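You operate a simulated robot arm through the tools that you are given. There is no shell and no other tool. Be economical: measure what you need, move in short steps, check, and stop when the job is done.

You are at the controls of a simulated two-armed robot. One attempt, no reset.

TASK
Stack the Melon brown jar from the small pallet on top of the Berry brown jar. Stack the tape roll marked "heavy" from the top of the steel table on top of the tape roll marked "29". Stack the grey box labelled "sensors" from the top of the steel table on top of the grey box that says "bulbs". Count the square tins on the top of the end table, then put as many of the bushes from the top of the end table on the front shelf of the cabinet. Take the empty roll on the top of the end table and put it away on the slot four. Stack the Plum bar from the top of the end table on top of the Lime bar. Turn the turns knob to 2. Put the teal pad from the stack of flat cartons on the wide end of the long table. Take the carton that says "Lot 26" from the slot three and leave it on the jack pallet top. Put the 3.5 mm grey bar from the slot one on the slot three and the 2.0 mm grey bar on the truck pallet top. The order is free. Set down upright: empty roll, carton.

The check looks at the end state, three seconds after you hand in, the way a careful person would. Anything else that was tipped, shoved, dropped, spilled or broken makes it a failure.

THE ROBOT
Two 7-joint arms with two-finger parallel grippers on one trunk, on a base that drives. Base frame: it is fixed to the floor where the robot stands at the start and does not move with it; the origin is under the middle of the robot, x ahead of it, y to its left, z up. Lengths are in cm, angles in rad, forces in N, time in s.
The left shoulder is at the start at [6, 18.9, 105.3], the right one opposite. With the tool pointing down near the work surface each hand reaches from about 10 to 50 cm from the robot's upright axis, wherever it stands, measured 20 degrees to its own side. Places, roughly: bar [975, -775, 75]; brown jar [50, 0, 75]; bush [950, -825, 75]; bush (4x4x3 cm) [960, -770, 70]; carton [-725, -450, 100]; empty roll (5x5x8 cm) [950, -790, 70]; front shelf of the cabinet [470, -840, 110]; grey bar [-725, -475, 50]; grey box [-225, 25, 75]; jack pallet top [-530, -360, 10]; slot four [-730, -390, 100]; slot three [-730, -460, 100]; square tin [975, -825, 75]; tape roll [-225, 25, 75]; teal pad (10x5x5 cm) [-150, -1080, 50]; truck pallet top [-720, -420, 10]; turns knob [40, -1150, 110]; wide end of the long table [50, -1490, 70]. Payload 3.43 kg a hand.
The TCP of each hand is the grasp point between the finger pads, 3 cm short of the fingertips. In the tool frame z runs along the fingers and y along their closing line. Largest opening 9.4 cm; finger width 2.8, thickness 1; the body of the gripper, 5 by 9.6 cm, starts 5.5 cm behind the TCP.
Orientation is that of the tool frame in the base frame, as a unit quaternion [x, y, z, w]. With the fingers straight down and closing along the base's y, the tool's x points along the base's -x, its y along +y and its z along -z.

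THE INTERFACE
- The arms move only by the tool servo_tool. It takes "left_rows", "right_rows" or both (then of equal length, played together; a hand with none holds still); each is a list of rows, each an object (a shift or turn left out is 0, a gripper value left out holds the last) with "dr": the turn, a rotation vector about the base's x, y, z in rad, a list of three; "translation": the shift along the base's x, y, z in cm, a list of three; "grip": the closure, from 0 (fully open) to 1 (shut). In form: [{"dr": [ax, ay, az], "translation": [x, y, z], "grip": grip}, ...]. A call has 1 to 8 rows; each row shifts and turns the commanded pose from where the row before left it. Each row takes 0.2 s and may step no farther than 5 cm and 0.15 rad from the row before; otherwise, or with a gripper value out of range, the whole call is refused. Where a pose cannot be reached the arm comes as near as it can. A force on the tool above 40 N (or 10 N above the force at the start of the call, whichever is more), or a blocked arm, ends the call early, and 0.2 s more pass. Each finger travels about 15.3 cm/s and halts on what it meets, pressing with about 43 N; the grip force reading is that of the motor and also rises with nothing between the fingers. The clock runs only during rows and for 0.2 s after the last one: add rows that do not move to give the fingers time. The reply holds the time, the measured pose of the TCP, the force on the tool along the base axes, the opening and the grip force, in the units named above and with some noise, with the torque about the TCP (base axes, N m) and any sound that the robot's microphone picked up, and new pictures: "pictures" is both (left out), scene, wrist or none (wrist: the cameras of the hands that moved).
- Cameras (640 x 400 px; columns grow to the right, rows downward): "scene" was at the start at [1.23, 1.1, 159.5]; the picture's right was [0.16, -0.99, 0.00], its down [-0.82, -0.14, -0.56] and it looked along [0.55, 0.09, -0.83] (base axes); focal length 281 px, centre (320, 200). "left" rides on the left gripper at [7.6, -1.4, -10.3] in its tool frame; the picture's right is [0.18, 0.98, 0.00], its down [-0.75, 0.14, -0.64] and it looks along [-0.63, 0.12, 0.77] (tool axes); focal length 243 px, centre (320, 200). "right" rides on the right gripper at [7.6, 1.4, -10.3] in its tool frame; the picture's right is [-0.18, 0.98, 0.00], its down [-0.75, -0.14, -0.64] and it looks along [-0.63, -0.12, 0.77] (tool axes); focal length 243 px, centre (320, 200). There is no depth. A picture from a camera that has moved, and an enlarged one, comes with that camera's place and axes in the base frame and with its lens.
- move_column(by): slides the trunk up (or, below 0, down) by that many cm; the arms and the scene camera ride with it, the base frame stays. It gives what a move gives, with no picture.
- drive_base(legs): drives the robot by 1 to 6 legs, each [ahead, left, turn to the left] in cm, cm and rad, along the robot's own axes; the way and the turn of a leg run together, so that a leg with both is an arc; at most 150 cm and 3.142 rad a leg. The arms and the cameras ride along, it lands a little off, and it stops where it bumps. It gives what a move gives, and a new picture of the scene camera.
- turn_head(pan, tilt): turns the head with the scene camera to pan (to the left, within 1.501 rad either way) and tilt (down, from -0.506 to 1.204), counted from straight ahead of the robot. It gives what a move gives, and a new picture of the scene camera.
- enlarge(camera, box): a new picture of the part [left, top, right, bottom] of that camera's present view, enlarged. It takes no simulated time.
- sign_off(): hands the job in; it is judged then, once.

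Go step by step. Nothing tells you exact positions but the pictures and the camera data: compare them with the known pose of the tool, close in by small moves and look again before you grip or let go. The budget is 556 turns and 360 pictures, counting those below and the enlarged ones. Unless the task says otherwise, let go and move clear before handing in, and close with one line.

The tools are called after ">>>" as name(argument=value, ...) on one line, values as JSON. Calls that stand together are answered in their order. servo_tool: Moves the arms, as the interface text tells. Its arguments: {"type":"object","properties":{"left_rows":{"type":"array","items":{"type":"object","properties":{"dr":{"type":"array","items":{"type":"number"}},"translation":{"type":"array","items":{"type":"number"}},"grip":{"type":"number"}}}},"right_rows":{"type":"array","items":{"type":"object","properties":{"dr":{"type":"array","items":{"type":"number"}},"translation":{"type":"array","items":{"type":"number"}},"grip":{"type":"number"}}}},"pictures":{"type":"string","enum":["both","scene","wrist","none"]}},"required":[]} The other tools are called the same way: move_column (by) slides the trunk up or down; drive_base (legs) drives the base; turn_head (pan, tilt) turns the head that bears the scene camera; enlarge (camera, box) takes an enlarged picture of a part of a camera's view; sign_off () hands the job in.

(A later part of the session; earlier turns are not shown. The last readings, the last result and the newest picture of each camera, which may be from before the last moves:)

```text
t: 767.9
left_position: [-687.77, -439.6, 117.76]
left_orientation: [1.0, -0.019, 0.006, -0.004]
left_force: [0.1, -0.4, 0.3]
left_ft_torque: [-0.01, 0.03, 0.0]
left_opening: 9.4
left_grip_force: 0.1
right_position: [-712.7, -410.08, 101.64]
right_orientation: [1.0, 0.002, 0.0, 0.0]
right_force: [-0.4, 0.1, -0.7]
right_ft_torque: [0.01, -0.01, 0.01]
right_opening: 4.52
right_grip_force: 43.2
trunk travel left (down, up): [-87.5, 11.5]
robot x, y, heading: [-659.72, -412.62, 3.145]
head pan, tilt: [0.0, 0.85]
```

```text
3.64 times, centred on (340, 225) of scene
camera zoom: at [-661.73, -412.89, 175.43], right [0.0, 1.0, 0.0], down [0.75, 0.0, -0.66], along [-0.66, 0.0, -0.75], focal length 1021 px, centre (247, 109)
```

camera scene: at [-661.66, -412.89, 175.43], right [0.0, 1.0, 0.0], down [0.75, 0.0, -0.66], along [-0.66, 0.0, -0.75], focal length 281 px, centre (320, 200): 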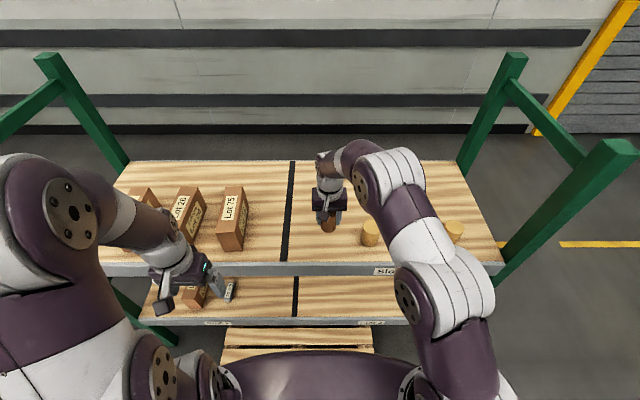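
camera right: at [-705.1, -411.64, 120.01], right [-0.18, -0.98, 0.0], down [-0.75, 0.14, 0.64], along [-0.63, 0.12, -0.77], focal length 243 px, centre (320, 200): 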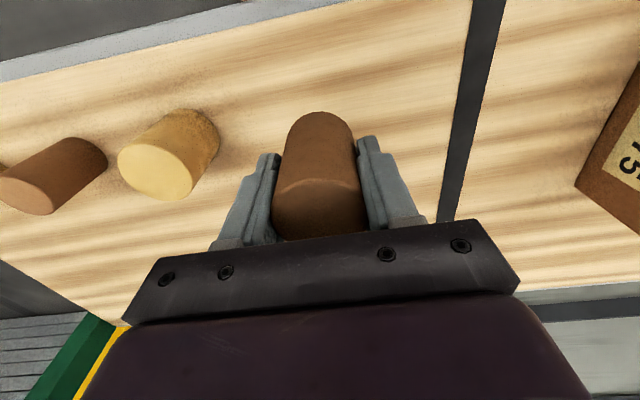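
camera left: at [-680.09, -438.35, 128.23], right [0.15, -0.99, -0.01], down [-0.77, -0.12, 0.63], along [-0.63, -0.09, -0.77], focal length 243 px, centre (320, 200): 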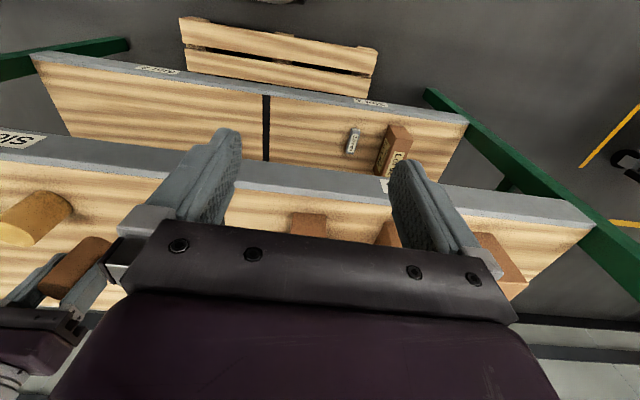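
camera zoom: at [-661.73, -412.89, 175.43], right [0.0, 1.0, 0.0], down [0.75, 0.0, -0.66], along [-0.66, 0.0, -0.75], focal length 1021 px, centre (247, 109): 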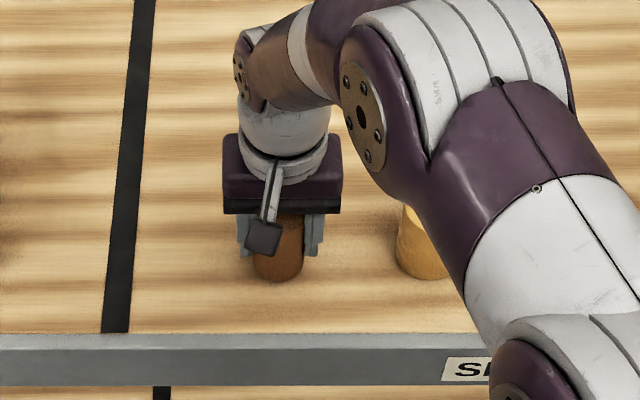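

>>> servo_tool(right_rows=[{"translation": [0, 0, -0.4]}, {"translation": [0, 0, -0.3]}, {"translation": [0, 0, 0]}], pictures="none")

>>> servo_tool(right_rows=[{"translation": [0, 0, -0.35]}, {"translation": [0, 0, 0]}], pictures="none")

>>> servo_tool(right_rows=[{"translation": [0, 0, -0.35]}, {"translation": [0, 0, 0]}], pictures="none")

```text
t: 768.7
left_position: [-687.63, -439.44, 117.96]
left_orientation: [1.0, -0.02, 0.005, -0.003]
left_force: [-0.2, 0.4, 1.0]
left_ft_torque: [0.02, 0.01, 0.01]
left_opening: 9.39
left_grip_force: 0.2
right_position: [-712.81, -409.98, 101.08]
right_orientation: [1.0, 0.001, -0.001, 0.0]
right_force: [-2.7, 3.3, 12.3]
right_ft_torque: [0.11, 0.0, -0.01]
right_opening: 4.47
right_grip_force: 43.4
trunk travel left (down, up): [-87.5, 11.5]
robot x, y, heading: [-660.06, -412.62, 3.138]
head pan, tilt: [0.0, 0.85]
```

```text
t: 769.4
left_position: [-687.41, -439.56, 117.9]
left_orientation: [1.0, -0.02, 0.005, -0.003]
left_force: [-0.1, -0.6, 0.6]
left_ft_torque: [-0.01, 0.0, -0.03]
left_opening: 9.42
left_grip_force: 0.2
right_position: [-712.93, -410.11, 100.96]
right_orientation: [1.0, 0.001, -0.004, 0.0]
right_force: [7.5, 2.8, 20.3]
right_ft_torque: [0.23, -0.62, -0.03]
right_opening: 4.46
right_grip_force: 42.7
trunk travel left (down, up): [-87.5, 11.5]
robot x, y, heading: [-660.15, -412.96, 3.144]
head pan, tilt: [0.0, 0.85]
stopped in row 2 (right hand): the force on the tool passed its limit at 41 N (the readings are from after the stop); the commanded pose is now the measured one
```

```text
t: 770.0
left_position: [-687.55, -439.44, 118.05]
left_orientation: [1.0, -0.02, 0.005, -0.004]
left_force: [-0.4, -0.9, -0.1]
left_ft_torque: [0.02, -0.04, 0.01]
left_opening: 9.41
left_grip_force: 0.0
right_position: [-713.02, -410.12, 100.98]
right_orientation: [1.0, 0.0, -0.008, 0.001]
right_force: [10.6, 4.0, 26.5]
right_ft_torque: [0.31, -0.81, 0.02]
right_opening: 4.47
right_grip_force: 43.0
trunk travel left (down, up): [-87.5, 11.5]
robot x, y, heading: [-660.01, -412.37, 3.139]
head pan, tilt: [0.0, 0.85]
stopped in row 2 (right hand): the force on the tool passed its limit at 43 N (the readings are from after the stop); the commanded pose is now the measured one
```

>>> servo_tool(right_rows=[{"translation": [0.2, 0, 0.35]}, {"translation": [0, 0, 0]}, {"grip": 0.45}, {"grip": 0.3}, {"grip": 0.25}, {"grip": 0.25}, {"translation": [0, 0, 3]}, {"translation": [0, 0, 4]}], pictures="none")

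>>> servo_tool(right_rows=[{"translation": [0, 0, 4]}, {"translation": [4, 2, 2]}, {"translation": [4, 2, 0]}, {"translation": [4, 3, 0], "grip": 0}, {"translation": [0, 3, 0]}], pictures="both")

```text
t: 771.8
left_position: [-687.63, -439.58, 117.86]
left_orientation: [1.0, -0.02, 0.004, -0.005]
left_force: [0.5, 0.6, -0.2]
left_ft_torque: [-0.02, 0.01, -0.04]
left_opening: 9.39
left_grip_force: 0.2
right_position: [-712.94, -410.11, 108.16]
right_orientation: [1.0, 0.0, -0.007, 0.002]
right_force: [-0.7, -0.5, 0.7]
right_ft_torque: [0.01, -0.01, 0.01]
right_opening: 7.04
right_grip_force: 0.2
trunk travel left (down, up): [-87.5, 11.5]
robot x, y, heading: [-660.07, -412.57, 3.142]
head pan, tilt: [0.0, 0.85]
```

```text
t: 773.0
left_position: [-687.73, -439.53, 117.86]
left_orientation: [1.0, -0.019, 0.006, -0.004]
left_force: [-0.2, -0.1, -0.4]
left_ft_torque: [-0.01, 0.0, -0.02]
left_opening: 9.41
left_grip_force: 0.0
right_position: [-700.83, -399.89, 114.08]
right_orientation: [1.0, 0.001, -0.006, 0.002]
right_force: [0.2, 0.0, 0.0]
right_ft_torque: [0.0, -0.01, -0.05]
right_opening: 9.39
right_grip_force: 0.0
trunk travel left (down, up): [-87.5, 11.5]
robot x, y, heading: [-660.03, -412.81, 3.136]
head pan, tilt: [0.0, 0.85]
camera scene: at [-661.7, -412.72, 175.43], right [0.0, 1.0, 0.0], down [0.75, 0.0, -0.66], along [-0.66, 0.0, -0.75], focal length 281 px, centre (320, 200)
camera right: at [-693.12, -401.27, 124.17], right [-0.18, -0.98, 0.01], down [-0.75, 0.14, 0.65], along [-0.64, 0.11, -0.76], focal length 243 px, centre (320, 200)
```

scene: 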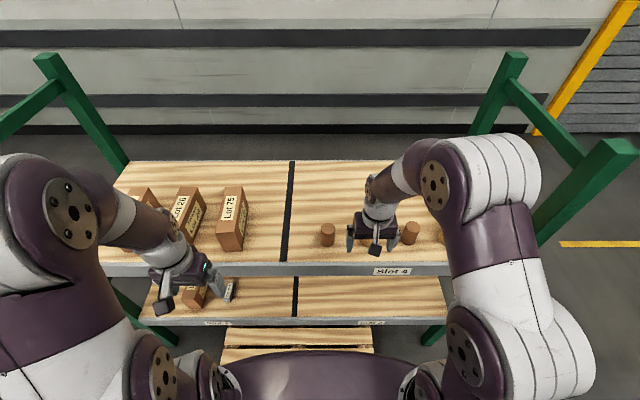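
right: 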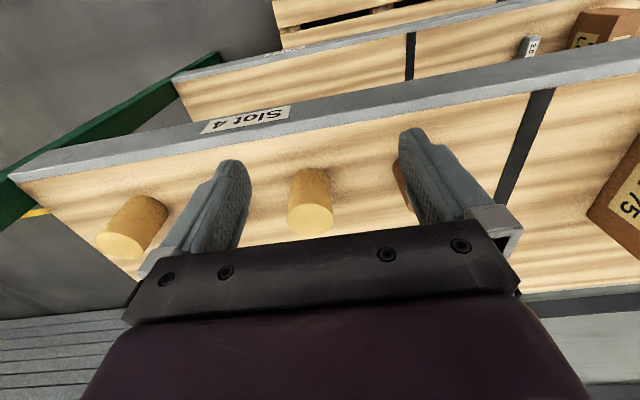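

>>> servo_tool(right_rows=[{"translation": [4, 2, 0]}, {"translation": [4, 2, 0]}, {"translation": [4, 0, 0]}], left_rows=[{"translation": [3, 4, 0]}, {"translation": [3, 4, 0]}, {"translation": [0, 4, 0]}], pictures="none")

>>> drive_base(legs=[[0, 45, 0]])

>>> enlarge(camera="scene", box=[230, 150, 450, 330])

```text
t: 773.8
left_position: [-681.98, -427.67, 117.57]
left_orientation: [1.0, -0.019, 0.006, -0.004]
left_force: [-0.4, 0.9, -1.0]
left_ft_torque: [0.01, 0.01, 0.0]
left_opening: 9.41
left_grip_force: 0.2
right_position: [-689.23, -396.06, 114.17]
right_orientation: [1.0, 0.002, -0.006, 0.001]
right_force: [0.2, 0.2, 0.1]
right_ft_torque: [0.0, 0.01, 0.01]
right_opening: 9.41
right_grip_force: 0.0
trunk travel left (down, up): [-87.5, 11.5]
robot x, y, heading: [-660.32, -412.95, 3.138]
head pan, tilt: [0.0, 0.85]
```

```text
t: 776.5
left_position: [-682.42, -472.26, 117.77]
left_orientation: [1.0, -0.024, 0.006, -0.004]
left_force: [-0.1, 0.3, -0.7]
left_ft_torque: [-0.01, -0.01, 0.0]
left_opening: 9.41
left_grip_force: 0.0
right_position: [-689.33, -440.77, 114.14]
right_orientation: [1.0, -0.003, -0.006, 0.002]
right_force: [-0.5, 0.3, 0.4]
right_ft_torque: [0.0, 0.02, -0.03]
right_opening: 9.42
right_grip_force: 0.1
trunk travel left (down, up): [-87.5, 11.5]
robot x, y, heading: [-660.34, -458.0, 3.132]
head pan, tilt: [0.0, 0.85]
camera scene: at [-661.99, -457.82, 175.43], right [0.01, 1.0, 0.0], down [0.75, -0.01, -0.66], along [-0.66, 0.01, -0.75], focal length 281 px, centre (320, 200)
```

scene: 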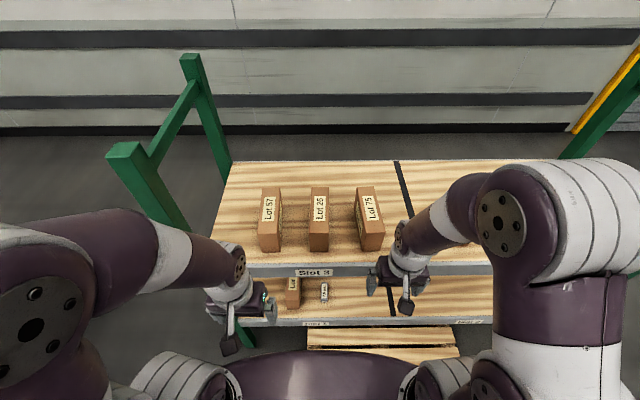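

```text
2.22 times, centred on (340, 240) of scene
camera zoom: at [-661.99, -457.82, 175.43], right [0.01, 1.0, 0.0], down [0.75, -0.01, -0.66], along [-0.66, 0.01, -0.75], focal length 624 px, centre (276, 111)
```

zoom: 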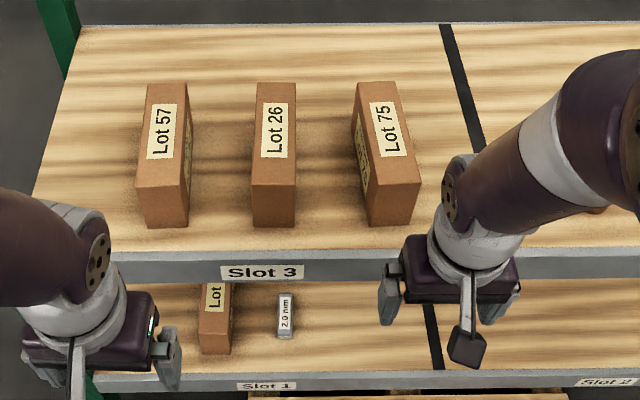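

>>> servo_tool(left_rows=[{"translation": [3, -3, 0]}, {"translation": [3, -3, 0]}, {"translation": [0, -3, 0]}, {"translation": [0, 0, 0]}, {"translation": [0, 0, 0]}, {"translation": [0, 0, 0]}, {"translation": [0, 0, 0]}, {"translation": [0, 0, 0]}], right_rows=[{"translation": [0, -3, 0.5]}, {"translation": [-3, -3.5, 0]}, {"translation": [-3.5, -3.5, 0]}, {"translation": [-3.5, -3.5, 0]}, {"translation": [-4, -3, 0]}, {"translation": [-4, 0, 0]}, {"translation": [-4, 0, 0]}, {"translation": [-4, 0, 0]}], pictures="both")

```text
t: 777.0
left_position: [-682.44, -475.77, 116.95]
left_orientation: [1.0, -0.011, -0.006, -0.006]
left_force: [-5.3, 2.0, 2.3]
left_ft_torque: [-0.11, -0.9, 0.2]
left_opening: 9.41
left_grip_force: 0.1
left hand out of reach, approached as far as the arm can: row 1, 2
right_position: [-689.93, -444.43, 114.55]
right_orientation: [1.0, -0.003, -0.006, 0.001]
right_force: [-0.4, 0.3, 0.2]
right_ft_torque: [0.0, 0.0, 0.02]
right_opening: 9.41
right_grip_force: 0.1
trunk travel left (down, up): [-87.5, 11.5]
robot x, y, heading: [-660.48, -457.96, 3.13]
head pan, tilt: [0.0, 0.85]
stopped in row 2 (left hand): the force on the tool passed its limit at 103 N (the readings are from after the stop); the commanded pose is now the measured one
camera scene: at [-662.09, -458.11, 175.43], right [0.01, 1.0, 0.0], down [0.75, -0.01, -0.66], along [-0.66, 0.01, -0.75], focal length 281 px, centre (320, 200)
camera right: at [-682.12, -445.91, 124.75], right [-0.19, -0.98, 0.0], down [-0.75, 0.15, 0.65], along [-0.64, 0.12, -0.76], focal length 243 px, centre (320, 200)
camera left: at [-674.72, -474.44, 127.21], right [0.16, -0.99, -0.02], down [-0.75, -0.13, 0.65], along [-0.64, -0.09, -0.76], focal length 243 px, centre (320, 200)
```

scene: 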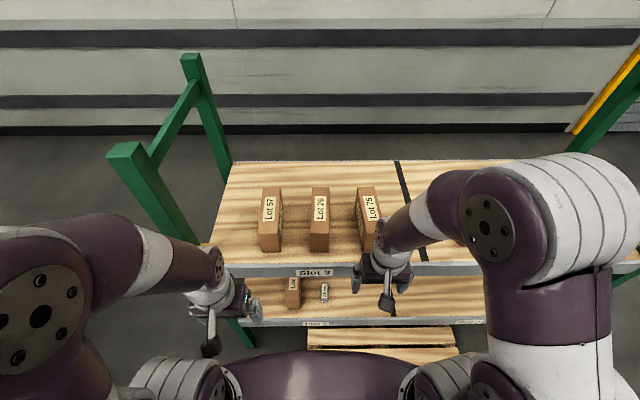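
right: 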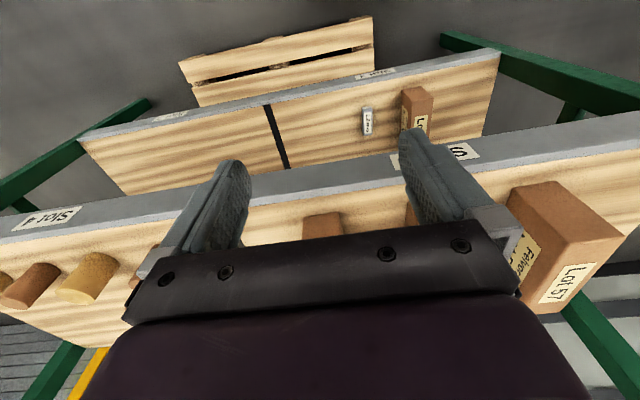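
left: 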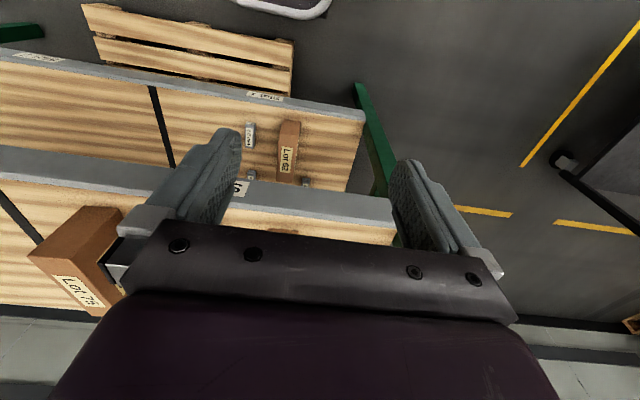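

>>> servo_tool(left_rows=[{"translation": [-1.5, 0, 0.5]}, {"translation": [-1, 0, 0]}, {"translation": [0, 0, 0]}, {"translation": [0, 0, 0]}, {"translation": [0, 0, 0]}, {"translation": [0, 0, 0]}, {"translation": [0, 0, 0]}], right_rows=[{"translation": [0, 0, 0]}, {"translation": [-3, -3.3, 0]}, {"translation": [-3.5, -3.3, 0]}, {"translation": [-3.5, -3.3, 0]}, {"translation": [-4, -3, 0]}, {"translation": [-4, 0, 0]}, {"translation": [-4, 0, 0]}], pictures="both")

```text
t: 778.5
left_position: [-685.01, -475.53, 117.58]
left_orientation: [1.0, -0.01, -0.005, -0.006]
left_force: [-0.5, -0.6, -0.3]
left_ft_torque: [0.0, -0.03, 0.02]
left_opening: 9.4
left_grip_force: 0.0
right_position: [-711.95, -457.09, 114.72]
right_orientation: [1.0, -0.002, -0.006, 0.001]
right_force: [-0.5, 0.0, -1.2]
right_ft_torque: [-0.01, -0.02, 0.04]
right_opening: 9.39
right_grip_force: 0.1
trunk travel left (down, up): [-87.5, 11.5]
robot x, y, heading: [-660.19, -457.89, 3.13]
head pan, tilt: [0.0, 0.85]
camera scene: at [-662.19, -457.94, 175.43], right [0.01, 1.0, 0.0], down [0.75, -0.01, -0.66], along [-0.66, 0.01, -0.75], focal length 281 px, centre (320, 200)
camera right: at [-704.22, -458.66, 124.91], right [-0.19, -0.98, 0.0], down [-0.75, 0.15, 0.65], along [-0.64, 0.12, -0.76], focal length 243 px, centre (320, 200)
camera left: at [-677.23, -474.29, 127.73], right [0.16, -0.99, -0.01], down [-0.75, -0.13, 0.65], along [-0.64, -0.09, -0.76], focal length 243 px, centre (320, 200)
```

scene: 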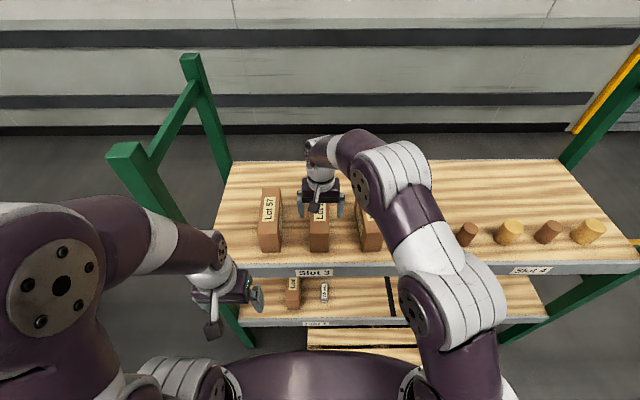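
right: 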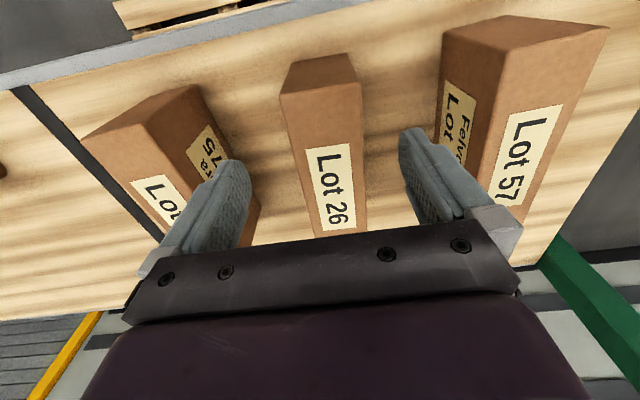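
left: 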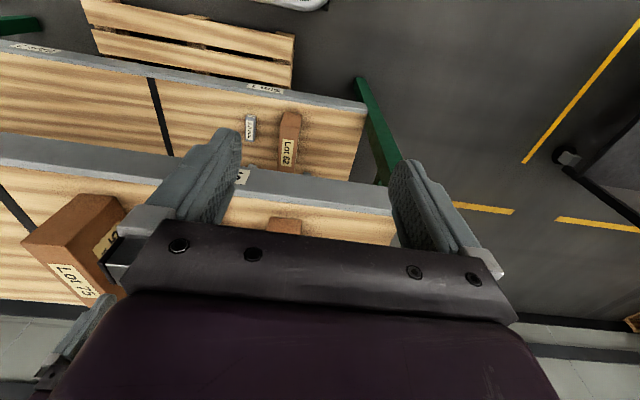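

>>> servo_tool(right_rows=[{"translation": [-3.5, -0.4, 0], "dr": [0, 0, -0.05]}, {"translation": [0, 0, -4]}, {"translation": [0, 0, -4]}, {"translation": [0, 0, -2.5]}, {"translation": [0, 0, 0]}], pictures="wrist")

```text
t: 779.8
left_position: [-684.89, -475.66, 117.44]
left_orientation: [1.0, -0.01, -0.007, -0.006]
left_force: [1.2, 0.4, -0.3]
left_ft_torque: [-0.02, 0.03, 0.01]
left_opening: 9.38
left_grip_force: 0.0
right_position: [-714.54, -457.23, 103.3]
right_orientation: [1.0, -0.028, -0.006, 0.002]
right_force: [0.4, -0.5, -0.6]
right_ft_torque: [-0.02, -0.04, -0.01]
right_opening: 9.44
right_grip_force: 0.1
right hand out of reach, approached as far as the arm can: row 1
trunk travel left (down, up): [-87.5, 11.5]
robot x, y, heading: [-660.06, -457.63, 3.127]
head pan, tilt: [0.0, 0.85]
camera right: at [-706.77, -459.11, 113.54], right [-0.24, -0.97, 0.01], down [-0.74, 0.18, 0.65], along [-0.63, 0.15, -0.76], focal length 243 px, centre (320, 200)
```

right: 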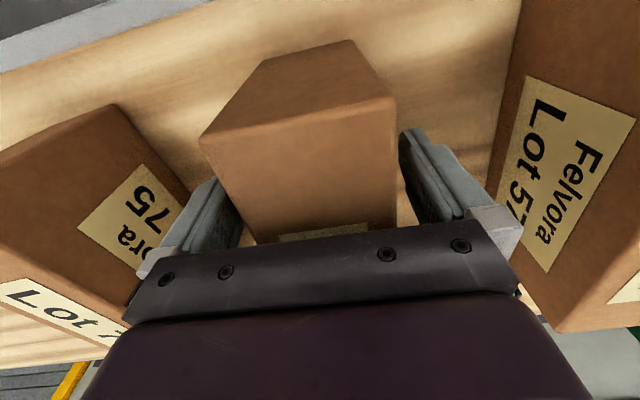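

>>> servo_tool(right_rows=[{"translation": [-2.5, -0.2, 0]}, {"translation": [0, 0, 0], "grip": 0.2}, {"grip": 1}, {"grip": 1}, {"grip": 1}], pictures="wrist")

```text
t: 781.0
left_position: [-684.92, -475.54, 117.56]
left_orientation: [1.0, -0.011, -0.006, -0.006]
left_force: [-0.4, -0.6, 0.2]
left_ft_torque: [-0.02, -0.03, -0.02]
left_opening: 9.4
left_grip_force: 0.1
right_position: [-716.96, -457.34, 103.51]
right_orientation: [1.0, -0.027, -0.005, 0.001]
right_force: [0.5, -0.2, 0.3]
right_ft_torque: [0.01, -0.07, 0.03]
right_opening: 6.46
right_grip_force: 42.5
trunk travel left (down, up): [-87.5, 11.5]
robot x, y, heading: [-660.2, -457.78, 3.129]
head pan, tilt: [0.0, 0.85]
camera right: at [-709.34, -459.29, 113.69], right [-0.24, -0.97, 0.0], down [-0.74, 0.18, 0.65], along [-0.63, 0.15, -0.76], focal length 243 px, centre (320, 200)
```

right: 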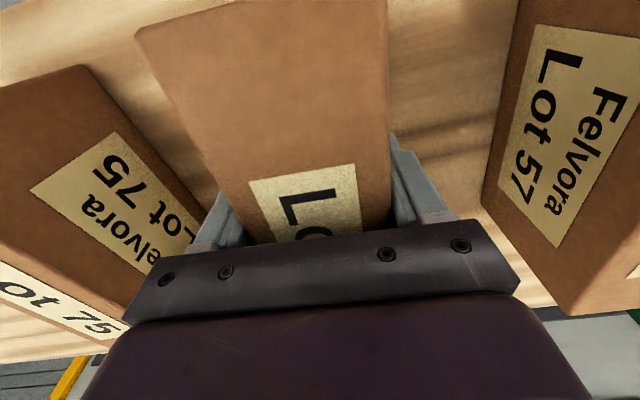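

>>> move_column(by=10)

>>> drive_base(legs=[[-26, 0, 0.01]])

>>> servo_tool(right_rows=[{"translation": [4, 1, 0]}, {"translation": [4, 3, 0]}, {"translation": [4, 3, 0]}, {"translation": [4, 3, 0]}, {"translation": [4, 3, 0]}, {"translation": [0, 3, 0]}, {"translation": [0, 0, 0]}], pictures="wrist")

```text
t: 782.3
left_position: [-684.89, -475.58, 127.51]
left_orientation: [1.0, -0.011, -0.005, -0.006]
left_force: [-0.1, -0.1, -1.1]
left_ft_torque: [-0.01, 0.01, -0.03]
left_opening: 9.41
left_grip_force: 0.0
right_position: [-717.08, -457.43, 113.49]
right_orientation: [1.0, -0.028, -0.006, 0.001]
right_force: [-0.6, 0.5, -4.1]
right_ft_torque: [-0.03, -0.04, 0.02]
right_opening: 6.44
right_grip_force: 43.3
trunk travel left (down, up): [-97.5, 1.5]
robot x, y, heading: [-660.05, -457.89, 3.127]
head pan, tilt: [0.0, 0.85]
```

```text
t: 784.1
left_position: [-659.18, -475.95, 127.47]
left_orientation: [1.0, -0.004, -0.005, -0.006]
left_force: [0.1, 0.5, 0.5]
left_ft_torque: [0.02, 0.0, -0.01]
left_opening: 9.41
left_grip_force: 0.0
right_position: [-691.53, -458.31, 113.35]
right_orientation: [1.0, -0.021, -0.005, 0.002]
right_force: [-0.6, 0.4, -3.4]
right_ft_torque: [0.04, -0.04, -0.03]
right_opening: 6.43
right_grip_force: 43.2
trunk travel left (down, up): [-97.5, 1.5]
robot x, y, heading: [-634.62, -457.98, -3.138]
head pan, tilt: [0.0, 0.85]
camera scene: at [-636.66, -458.1, 185.42], right [0.0, 1.0, 0.0], down [0.75, 0.0, -0.66], along [-0.66, 0.0, -0.75], focal length 281 px, centre (320, 200)
```

scene: 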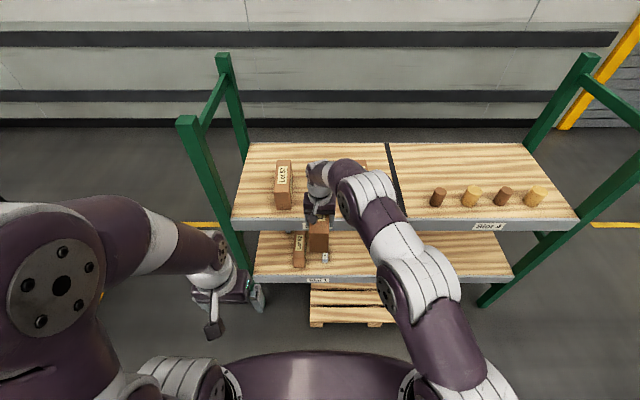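

```text
t: 785.7
left_position: [-659.07, -476.07, 127.51]
left_orientation: [1.0, -0.005, -0.005, -0.007]
left_force: [0.1, -0.5, -0.3]
left_ft_torque: [0.02, 0.0, 0.0]
left_opening: 9.41
left_grip_force: 0.1
right_position: [-671.37, -442.15, 113.74]
right_orientation: [1.0, -0.021, -0.005, 0.001]
right_force: [0.4, -0.5, -2.2]
right_ft_torque: [0.02, -0.05, 0.0]
right_opening: 6.41
right_grip_force: 42.9
trunk travel left (down, up): [-97.5, 1.5]
robot x, y, heading: [-634.96, -457.83, -3.142]
head pan, tilt: [0.0, 0.85]
camera right: at [-663.58, -443.91, 123.73], right [-0.23, -0.97, 0.0], down [-0.74, 0.17, 0.65], along [-0.63, 0.14, -0.76], focal length 243 px, centre (320, 200)
```

right: 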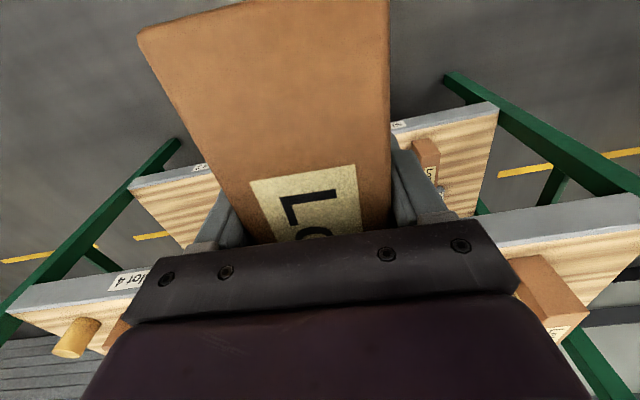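

>>> drive_base(legs=[[0, 0, 3.14], [0, 108, 0]])

>>> turn_head(pan=0, tilt=0.8)

```text
t: 798.8
left_position: [-614.58, -329.1, 127.44]
left_orientation: [-0.008, 1.0, -0.006, 0.006]
left_force: [-0.1, 0.3, 0.8]
left_ft_torque: [0.01, 0.01, -0.03]
left_opening: 9.38
left_grip_force: 0.0
right_position: [-601.5, -362.48, 113.53]
right_orientation: [0.008, 1.0, 0.002, 0.006]
right_force: [0.4, 0.5, -4.1]
right_ft_torque: [-0.02, 0.07, 0.01]
right_opening: 6.43
right_grip_force: 43.6
trunk travel left (down, up): [-97.5, 1.5]
robot x, y, heading: [-638.63, -347.64, 0.027]
head pan, tilt: [0.0, 0.85]
camera scene: at [-636.52, -347.69, 185.43], right [0.03, -1.0, 0.0], down [-0.75, -0.02, -0.66], along [0.66, 0.02, -0.75], focal length 281 px, centre (320, 200)
```

scene: 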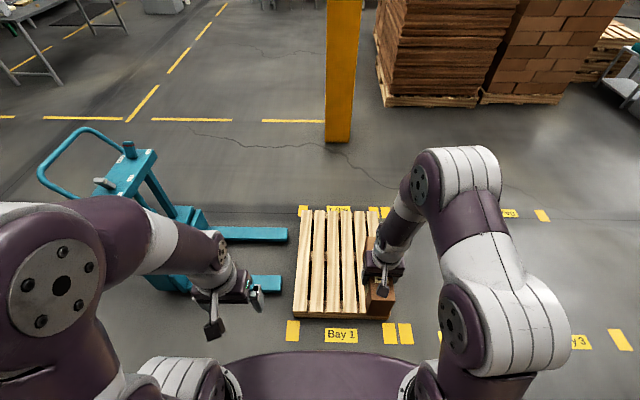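

```text
t: 799.5
left_position: [-614.67, -329.12, 127.58]
left_orientation: [-0.008, 1.0, -0.006, 0.006]
left_force: [0.6, -0.4, 0.0]
left_ft_torque: [0.0, 0.03, 0.0]
left_opening: 9.43
left_grip_force: 0.1
right_position: [-601.59, -362.6, 113.69]
right_orientation: [0.009, 1.0, 0.002, 0.005]
right_force: [0.4, 0.5, -4.3]
right_ft_torque: [0.01, 0.08, 0.01]
right_opening: 6.38
right_grip_force: 42.8
trunk travel left (down, up): [-97.5, 1.5]
robot x, y, heading: [-638.72, -347.57, 0.026]
head pan, tilt: [0.0, 0.799]
camera scene: at [-636.28, -347.62, 185.83], right [0.03, -1.0, 0.0], down [-0.72, -0.02, -0.7], along [0.7, 0.02, -0.72], focal length 281 px, centre (320, 200)
```

scene: 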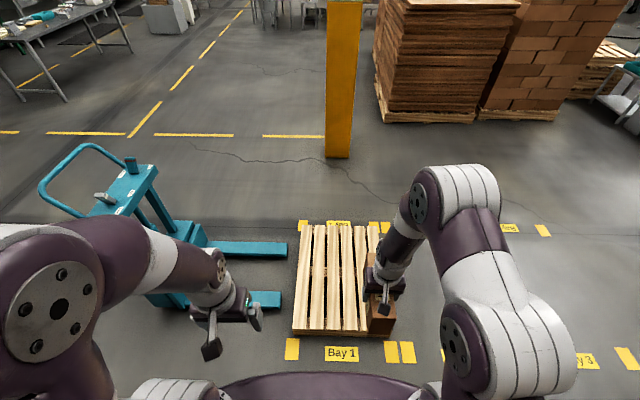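

>>> drive_base(legs=[[27, 0, -0.026]])

>>> move_column(by=-86)

>>> servo_tool(right_rows=[{"translation": [2, 0, 0]}, {"translation": [0, 0, 0]}], pictures="both")

```text
t: 801.4
left_position: [-587.25, -329.29, 127.6]
left_orientation: [0.005, 1.0, -0.007, 0.007]
left_force: [-0.8, -0.4, 0.7]
left_ft_torque: [0.0, -0.02, 0.02]
left_opening: 9.39
left_grip_force: 0.0
right_position: [-575.04, -363.26, 113.64]
right_orientation: [0.022, 1.0, 0.001, 0.007]
right_force: [0.2, 0.6, -3.4]
right_ft_torque: [0.04, 0.06, 0.0]
right_opening: 6.43
right_grip_force: 43.2
trunk travel left (down, up): [-97.5, 1.5]
robot x, y, heading: [-611.48, -347.39, 0.006]
head pan, tilt: [0.0, 0.799]
camera scene: at [-609.53, -347.26, 185.84], right [0.0, -1.0, 0.0], down [-0.72, 0.0, -0.7], along [0.7, 0.0, -0.72], focal length 281 px, centre (320, 200)
```

scene: 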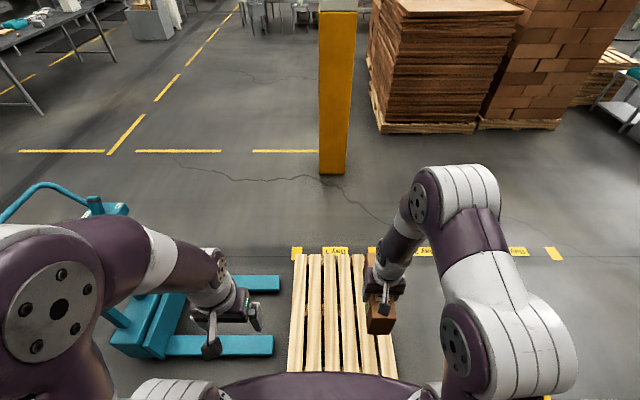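

```text
refused: -86 is not a number from -40 to 40
```

```text
t: 802.0
left_position: [-587.22, -329.23, 127.62]
left_orientation: [0.006, 1.0, -0.006, 0.006]
left_force: [-0.3, 0.4, 0.2]
left_ft_torque: [0.0, 0.02, 0.05]
left_opening: 9.39
left_grip_force: 0.1
right_position: [-573.04, -363.12, 113.53]
right_orientation: [0.022, 1.0, 0.002, 0.006]
right_force: [-0.2, 0.2, -3.9]
right_ft_torque: [0.02, 0.05, -0.05]
right_opening: 6.42
right_grip_force: 43.0
trunk travel left (down, up): [-97.5, 1.5]
robot x, y, heading: [-611.69, -347.11, 0.002]
head pan, tilt: [0.0, 0.799]
camera scene: at [-609.4, -347.27, 185.83], right [0.0, -1.0, 0.0], down [-0.72, 0.0, -0.7], along [0.7, 0.0, -0.72], focal length 281 px, centre (320, 200)
camera right: at [-580.6, -361.45, 123.66], right [0.23, 0.97, 0.01], down [0.74, -0.18, 0.65], along [0.63, -0.14, -0.76], focal length 243 px, centre (320, 200)
```

scene: 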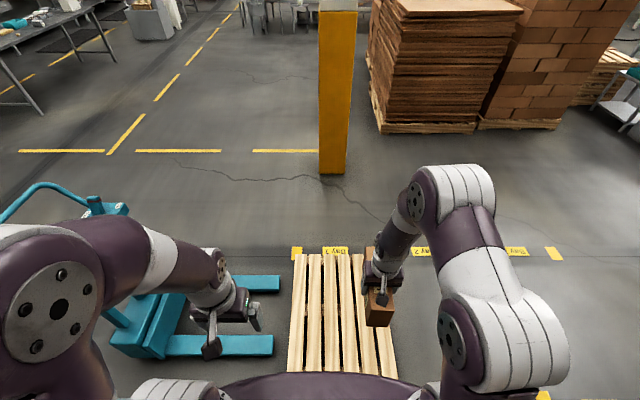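
right: 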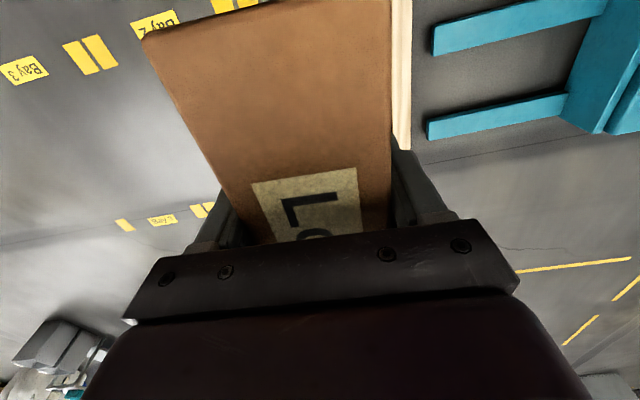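

>>> move_column(by=-40)

>>> move_column(by=-40)

>>> servo_tool(right_rows=[{"translation": [2.5, 0, 0]}, {"translation": [2.5, 0, 0]}, {"translation": [0, 0, 0]}], pictures="both")

```text
t: 805.8
left_position: [-587.23, -329.21, 87.55]
left_orientation: [0.005, 1.0, -0.006, 0.006]
left_force: [0.0, -0.2, -0.4]
left_ft_torque: [0.0, -0.04, -0.02]
left_opening: 9.43
left_grip_force: 0.0
right_position: [-572.9, -363.04, 73.51]
right_orientation: [0.021, 1.0, 0.001, 0.005]
right_force: [0.3, 0.3, -4.0]
right_ft_torque: [-0.02, 0.04, 0.03]
right_opening: 6.39
right_grip_force: 43.3
trunk travel left (down, up): [-57.5, 41.5]
robot x, y, heading: [-611.43, -346.85, 0.001]
head pan, tilt: [0.0, 0.799]
```

```text
t: 809.6
left_position: [-587.14, -329.21, 47.61]
left_orientation: [0.005, 1.0, -0.006, 0.006]
left_force: [-0.2, -0.3, -0.2]
left_ft_torque: [-0.01, -0.02, -0.01]
left_opening: 9.38
left_grip_force: 0.0
right_position: [-572.91, -363.17, 33.52]
right_orientation: [0.022, 1.0, 0.002, 0.005]
right_force: [0.0, 0.8, -4.2]
right_ft_torque: [0.02, 0.06, 0.01]
right_opening: 6.42
right_grip_force: 43.3
trunk travel left (down, up): [-17.5, 81.5]
robot x, y, heading: [-611.36, -347.12, 0.005]
head pan, tilt: [0.0, 0.799]
```

```text
t: 810.4
left_position: [-587.11, -329.17, 47.46]
left_orientation: [0.005, 1.0, -0.006, 0.006]
left_force: [-0.9, -0.1, 0.2]
left_ft_torque: [0.01, 0.0, -0.03]
left_opening: 9.41
left_grip_force: 0.1
right_position: [-568.1, -362.99, 33.48]
right_orientation: [0.022, 1.0, 0.001, 0.006]
right_force: [-0.4, 0.1, -3.4]
right_ft_torque: [-0.02, 0.07, -0.02]
right_opening: 6.41
right_grip_force: 43.5
trunk travel left (down, up): [-17.5, 81.5]
robot x, y, heading: [-611.62, -347.08, 0.002]
head pan, tilt: [0.0, 0.799]
camera scene: at [-609.25, -347.26, 105.83], right [0.0, -1.0, 0.0], down [-0.72, 0.0, -0.7], along [0.7, 0.0, -0.72], focal length 281 px, centre (320, 200)
camera right: at [-575.63, -361.38, 43.61], right [0.23, 0.97, 0.0], down [0.74, -0.18, 0.65], along [0.63, -0.14, -0.76], focal length 243 px, centre (320, 200)
```

scene: 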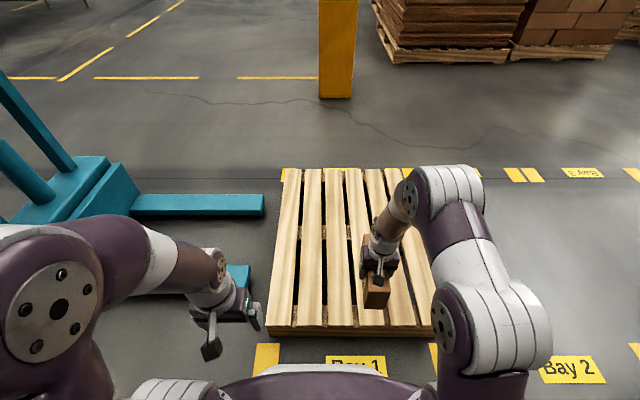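
right: 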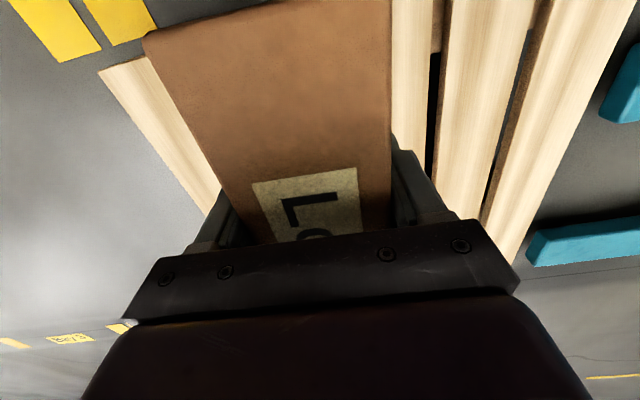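

>>> servo_tool(right_rows=[{"translation": [3, 0, -2]}, {"translation": [0, 0, -4]}, {"translation": [0, 0, -3]}, {"translation": [0, 0, 0]}], pictures="none")

>>> servo_tool(right_rows=[{"translation": [0, 0, -1]}, {"translation": [0, 0, -0.6]}, {"translation": [0, 0, 0]}], pictures="scene")

```text
t: 811.4
left_position: [-587.18, -329.13, 47.7]
left_orientation: [0.005, 1.0, -0.005, 0.006]
left_force: [0.1, -0.2, -0.4]
left_ft_torque: [0.01, 0.0, -0.01]
left_opening: 9.41
left_grip_force: 0.0
right_position: [-564.96, -363.18, 24.53]
right_orientation: [0.022, 1.0, 0.001, 0.006]
right_force: [0.3, 0.0, -3.7]
right_ft_torque: [0.02, 0.08, 0.0]
right_opening: 6.4
right_grip_force: 42.9
trunk travel left (down, up): [-17.5, 81.5]
robot x, y, heading: [-611.52, -347.18, 0.004]
head pan, tilt: [0.0, 0.799]
```

```text
t: 812.2
left_position: [-587.13, -329.31, 47.46]
left_orientation: [0.006, 1.0, -0.006, 0.005]
left_force: [0.7, 0.5, -0.5]
left_ft_torque: [-0.02, 0.02, -0.01]
left_opening: 9.42
left_grip_force: 0.0
right_position: [-564.88, -363.18, 22.91]
right_orientation: [0.022, 1.0, 0.001, 0.006]
right_force: [0.8, 0.5, -3.3]
right_ft_torque: [0.02, 0.03, 0.0]
right_opening: 6.42
right_grip_force: 42.9
trunk travel left (down, up): [-17.5, 81.5]
robot x, y, heading: [-611.55, -346.94, 0.001]
head pan, tilt: [0.0, 0.799]
camera scene: at [-609.25, -347.26, 105.83], right [0.0, -1.0, 0.0], down [-0.72, 0.0, -0.7], along [0.7, 0.0, -0.72], focal length 281 px, centre (320, 200)
```

scene: 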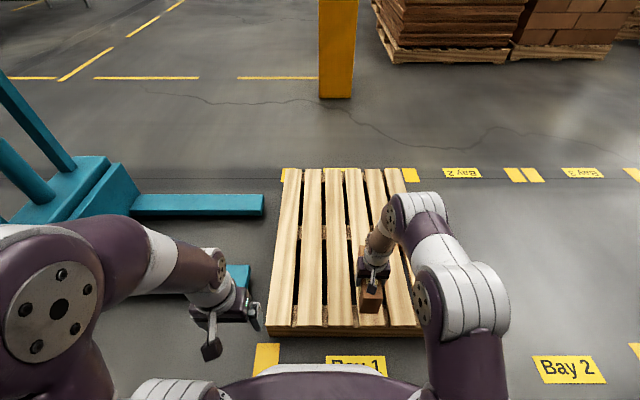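

>>> servo_tool(right_rows=[{"translation": [0, 0, -0.7]}, {"translation": [0, 0, -0.6]}, {"translation": [0, 0, 0]}], pictures="none")

>>> servo_tool(right_rows=[{"translation": [0, 0, -0.5]}, {"translation": [0, 0, 0]}], pictures="none")

>>> enlarge(camera="scene", box=[310, 230, 430, 330])

```text
t: 813.0
left_position: [-587.17, -329.24, 47.52]
left_orientation: [0.006, 1.0, -0.006, 0.005]
left_force: [0.2, -0.6, -1.4]
left_ft_torque: [0.0, 0.0, 0.0]
left_opening: 9.41
left_grip_force: 0.0
right_position: [-565.0, -363.19, 21.69]
right_orientation: [0.022, 1.0, 0.001, 0.005]
right_force: [-0.3, -1.0, -3.0]
right_ft_torque: [0.0, 0.05, -0.04]
right_opening: 6.4
right_grip_force: 42.9
trunk travel left (down, up): [-17.5, 81.5]
robot x, y, heading: [-611.55, -347.41, 0.002]
head pan, tilt: [0.0, 0.799]
```

```text
t: 813.6
left_position: [-587.23, -329.15, 47.44]
left_orientation: [0.006, 1.0, -0.007, 0.005]
left_force: [0.4, -1.0, 1.0]
left_ft_torque: [-0.01, -0.04, 0.0]
left_opening: 9.39
left_grip_force: 0.1
right_position: [-565.05, -363.18, 21.22]
right_orientation: [0.022, 1.0, 0.002, 0.006]
right_force: [0.2, -0.7, -4.2]
right_ft_torque: [0.04, 0.06, 0.02]
right_opening: 6.42
right_grip_force: 42.7
trunk travel left (down, up): [-17.5, 81.5]
robot x, y, heading: [-611.33, -347.05, -0.002]
head pan, tilt: [0.0, 0.799]
```

```text
4.00 times, centred on (370, 280) of scene
camera zoom: at [-609.25, -347.26, 105.83], right [0.0, -1.0, 0.0], down [-0.72, 0.0, -0.7], along [0.7, 0.0, -0.72], focal length 1124 px, centre (120, -120)
```

zoom: 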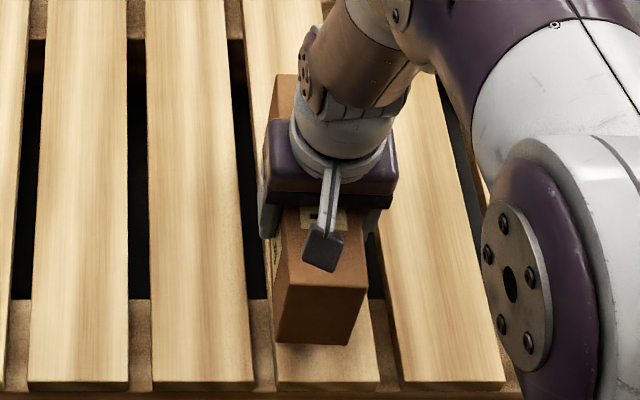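

>>> servo_tool(right_rows=[{"translation": [0, 0, -0.5]}, {"translation": [0, 0, -0.4]}, {"translation": [0, 0, 0]}], pictures="none")

>>> servo_tool(right_rows=[{"translation": [0, 0, -0.5]}, {"translation": [0, 0, 0]}], pictures="none")

>>> servo_tool(right_rows=[{"translation": [0, 0, -0.4]}, {"translation": [0, 0, 0]}], pictures="none")

```text
t: 814.4
left_position: [-587.34, -329.16, 47.47]
left_orientation: [0.005, 1.0, -0.006, 0.006]
left_force: [0.6, 0.2, 0.2]
left_ft_torque: [0.0, -0.01, -0.01]
left_opening: 9.39
left_grip_force: 0.0
right_position: [-564.96, -362.98, 20.12]
right_orientation: [0.021, 1.0, 0.002, 0.005]
right_force: [-0.2, -0.1, -3.1]
right_ft_torque: [-0.01, 0.05, -0.01]
right_opening: 6.42
right_grip_force: 42.9
trunk travel left (down, up): [-17.5, 81.5]
robot x, y, heading: [-611.59, -347.05, 0.003]
head pan, tilt: [0.0, 0.799]
```

```text
t: 815.0
left_position: [-587.27, -329.22, 47.49]
left_orientation: [0.005, 1.0, -0.005, 0.006]
left_force: [0.1, -0.2, -0.6]
left_ft_torque: [-0.01, 0.01, -0.01]
left_opening: 9.41
left_grip_force: 0.1
right_position: [-564.97, -363.03, 19.67]
right_orientation: [0.021, 1.0, 0.001, 0.005]
right_force: [0.5, 0.1, -3.2]
right_ft_torque: [0.02, 0.09, 0.02]
right_opening: 6.42
right_grip_force: 42.8
trunk travel left (down, up): [-17.5, 81.5]
robot x, y, heading: [-611.29, -347.05, -0.005]
head pan, tilt: [0.0, 0.799]
```

```text
t: 815.6
left_position: [-587.2, -329.14, 47.51]
left_orientation: [0.005, 1.0, -0.006, 0.005]
left_force: [-0.4, 0.3, -0.2]
left_ft_torque: [0.02, 0.0, 0.04]
left_opening: 9.37
left_grip_force: 0.1
right_position: [-564.97, -363.03, 19.13]
right_orientation: [0.022, 1.0, 0.001, 0.005]
right_force: [0.4, 0.1, -3.6]
right_ft_torque: [0.02, 0.07, 0.03]
right_opening: 6.38
right_grip_force: 43.1
trunk travel left (down, up): [-17.5, 81.5]
robot x, y, heading: [-611.73, -347.02, -0.0]
head pan, tilt: [0.0, 0.799]
```

>>> servo_tool(right_rows=[{"translation": [0, 0, -0.5]}, {"translation": [0, 0, 0]}], pictures="none")

>>> servo_tool(right_rows=[{"translation": [0, 0, -0.5]}, {"translation": [0, 0, 0]}], pictures="none")

>>> servo_tool(right_rows=[{"translation": [0, 0, -0.5]}, {"translation": [0, 0, 0]}], pictures="none")

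>>> enlarge(camera="scene", box=[310, 230, 430, 330])

```text
t: 816.2
left_position: [-587.23, -329.24, 47.54]
left_orientation: [0.005, 1.0, -0.006, 0.004]
left_force: [0.2, 1.6, 0.6]
left_ft_torque: [0.01, 0.0, -0.03]
left_opening: 9.37
left_grip_force: 0.1
right_position: [-565.07, -363.05, 18.75]
right_orientation: [0.022, 1.0, 0.001, 0.006]
right_force: [0.5, 0.2, -2.9]
right_ft_torque: [0.04, 0.04, 0.02]
right_opening: 6.4
right_grip_force: 42.9
trunk travel left (down, up): [-17.5, 81.5]
robot x, y, heading: [-611.49, -346.82, 0.003]
head pan, tilt: [0.0, 0.799]
```

```text
t: 816.8
left_position: [-587.34, -329.11, 47.48]
left_orientation: [0.005, 1.0, -0.008, 0.006]
left_force: [-0.5, 0.3, 0.9]
left_ft_torque: [0.01, -0.01, 0.01]
left_opening: 9.43
left_grip_force: 0.0
right_position: [-564.77, -363.0, 18.67]
right_orientation: [0.021, 1.0, 0.0, 0.008]
right_force: [-8.5, -0.1, 31.1]
right_ft_torque: [-0.38, 0.81, -0.17]
right_opening: 6.41
right_grip_force: 42.9
trunk travel left (down, up): [-17.5, 81.5]
robot x, y, heading: [-611.43, -347.08, -0.003]
head pan, tilt: [0.0, 0.799]
stopped in row 2 (right hand): the force on the tool passed its limit at 42 N (the readings are from after the stop); the commanded pose is now the measured one
```

```text
t: 817.1
left_position: [-587.29, -329.24, 47.55]
left_orientation: [0.007, 1.0, -0.007, 0.007]
left_force: [-0.8, 0.3, 0.4]
left_ft_torque: [-0.01, 0.03, 0.0]
left_opening: 9.41
left_grip_force: 0.0
right_position: [-564.89, -363.03, 18.81]
right_orientation: [0.022, 1.0, 0.0, 0.008]
right_force: [-8.9, 0.3, 28.9]
right_ft_torque: [-0.35, 0.18, -0.16]
right_opening: 6.42
right_grip_force: 42.9
trunk travel left (down, up): [-17.5, 81.5]
robot x, y, heading: [-611.31, -347.42, -0.004]
head pan, tilt: [0.0, 0.799]
stopped in row 1 (right hand): the force on the tool passed its limit at 48 N (the readings are from after the stop); the commanded pose is now the measured one
```

```text
4.00 times, centred on (370, 280) of scene
camera zoom: at [-609.56, -347.16, 105.84], right [0.0, -1.0, 0.0], down [-0.72, 0.0, -0.7], along [0.7, 0.0, -0.72], focal length 1124 px, centre (120, -120)
```

zoom: 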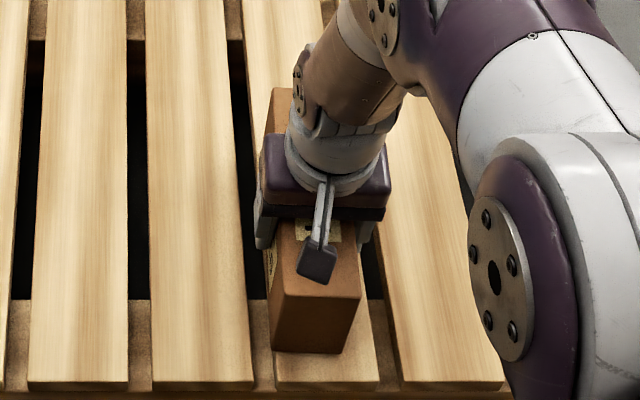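

>>> servo_tool(right_rows=[{"translation": [0, 0, 0.2]}, {"grip": 0.25}, {"grip": 0.1}, {"grip": 0}, {"grip": 0}, {"translation": [0, 0, 3]}, {"translation": [0, 0, 4]}, {"translation": [0, 0, 4]}], pictures="none")

>>> servo_tool(right_rows=[{"translation": [0, 0, 4]}, {"translation": [0, 0, 4]}, {"translation": [-3, 0, 3]}, {"translation": [-4, 0, 0]}, {"translation": [-4, 0, 0]}], pictures="scene")

```text
t: 818.9
left_position: [-587.3, -329.19, 47.67]
left_orientation: [0.005, 1.0, -0.006, 0.006]
left_force: [0.2, 1.0, -0.6]
left_ft_torque: [-0.01, 0.04, 0.02]
left_opening: 9.4
left_grip_force: 0.0
right_position: [-564.87, -363.06, 30.0]
right_orientation: [0.021, 1.0, 0.001, 0.007]
right_force: [-0.4, -0.9, 0.3]
right_ft_torque: [0.01, 0.02, 0.0]
right_opening: 9.41
right_grip_force: 0.0
trunk travel left (down, up): [-17.5, 81.5]
robot x, y, heading: [-611.52, -347.59, -0.001]
head pan, tilt: [0.0, 0.799]
```

```text
t: 820.1
left_position: [-587.23, -329.19, 47.58]
left_orientation: [0.005, 1.0, -0.005, 0.005]
left_force: [-0.1, -0.1, 0.3]
left_ft_torque: [-0.01, -0.04, 0.0]
left_opening: 9.43
left_grip_force: 0.0
right_position: [-575.87, -362.96, 40.7]
right_orientation: [0.022, 1.0, 0.002, 0.006]
right_force: [0.2, -0.3, 0.2]
right_ft_torque: [-0.02, -0.01, 0.02]
right_opening: 9.43
right_grip_force: 0.0
trunk travel left (down, up): [-17.5, 81.5]
robot x, y, heading: [-611.5, -346.81, -0.005]
head pan, tilt: [0.0, 0.799]
camera scene: at [-609.31, -347.25, 105.83], right [0.0, -1.0, 0.0], down [-0.72, 0.0, -0.7], along [0.7, 0.0, -0.72], focal length 281 px, centre (320, 200)
```

scene: 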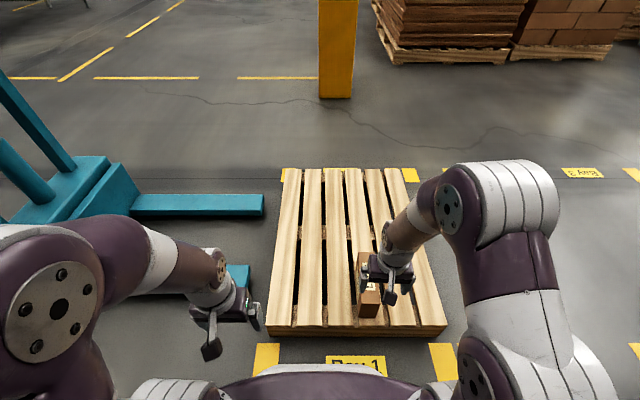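

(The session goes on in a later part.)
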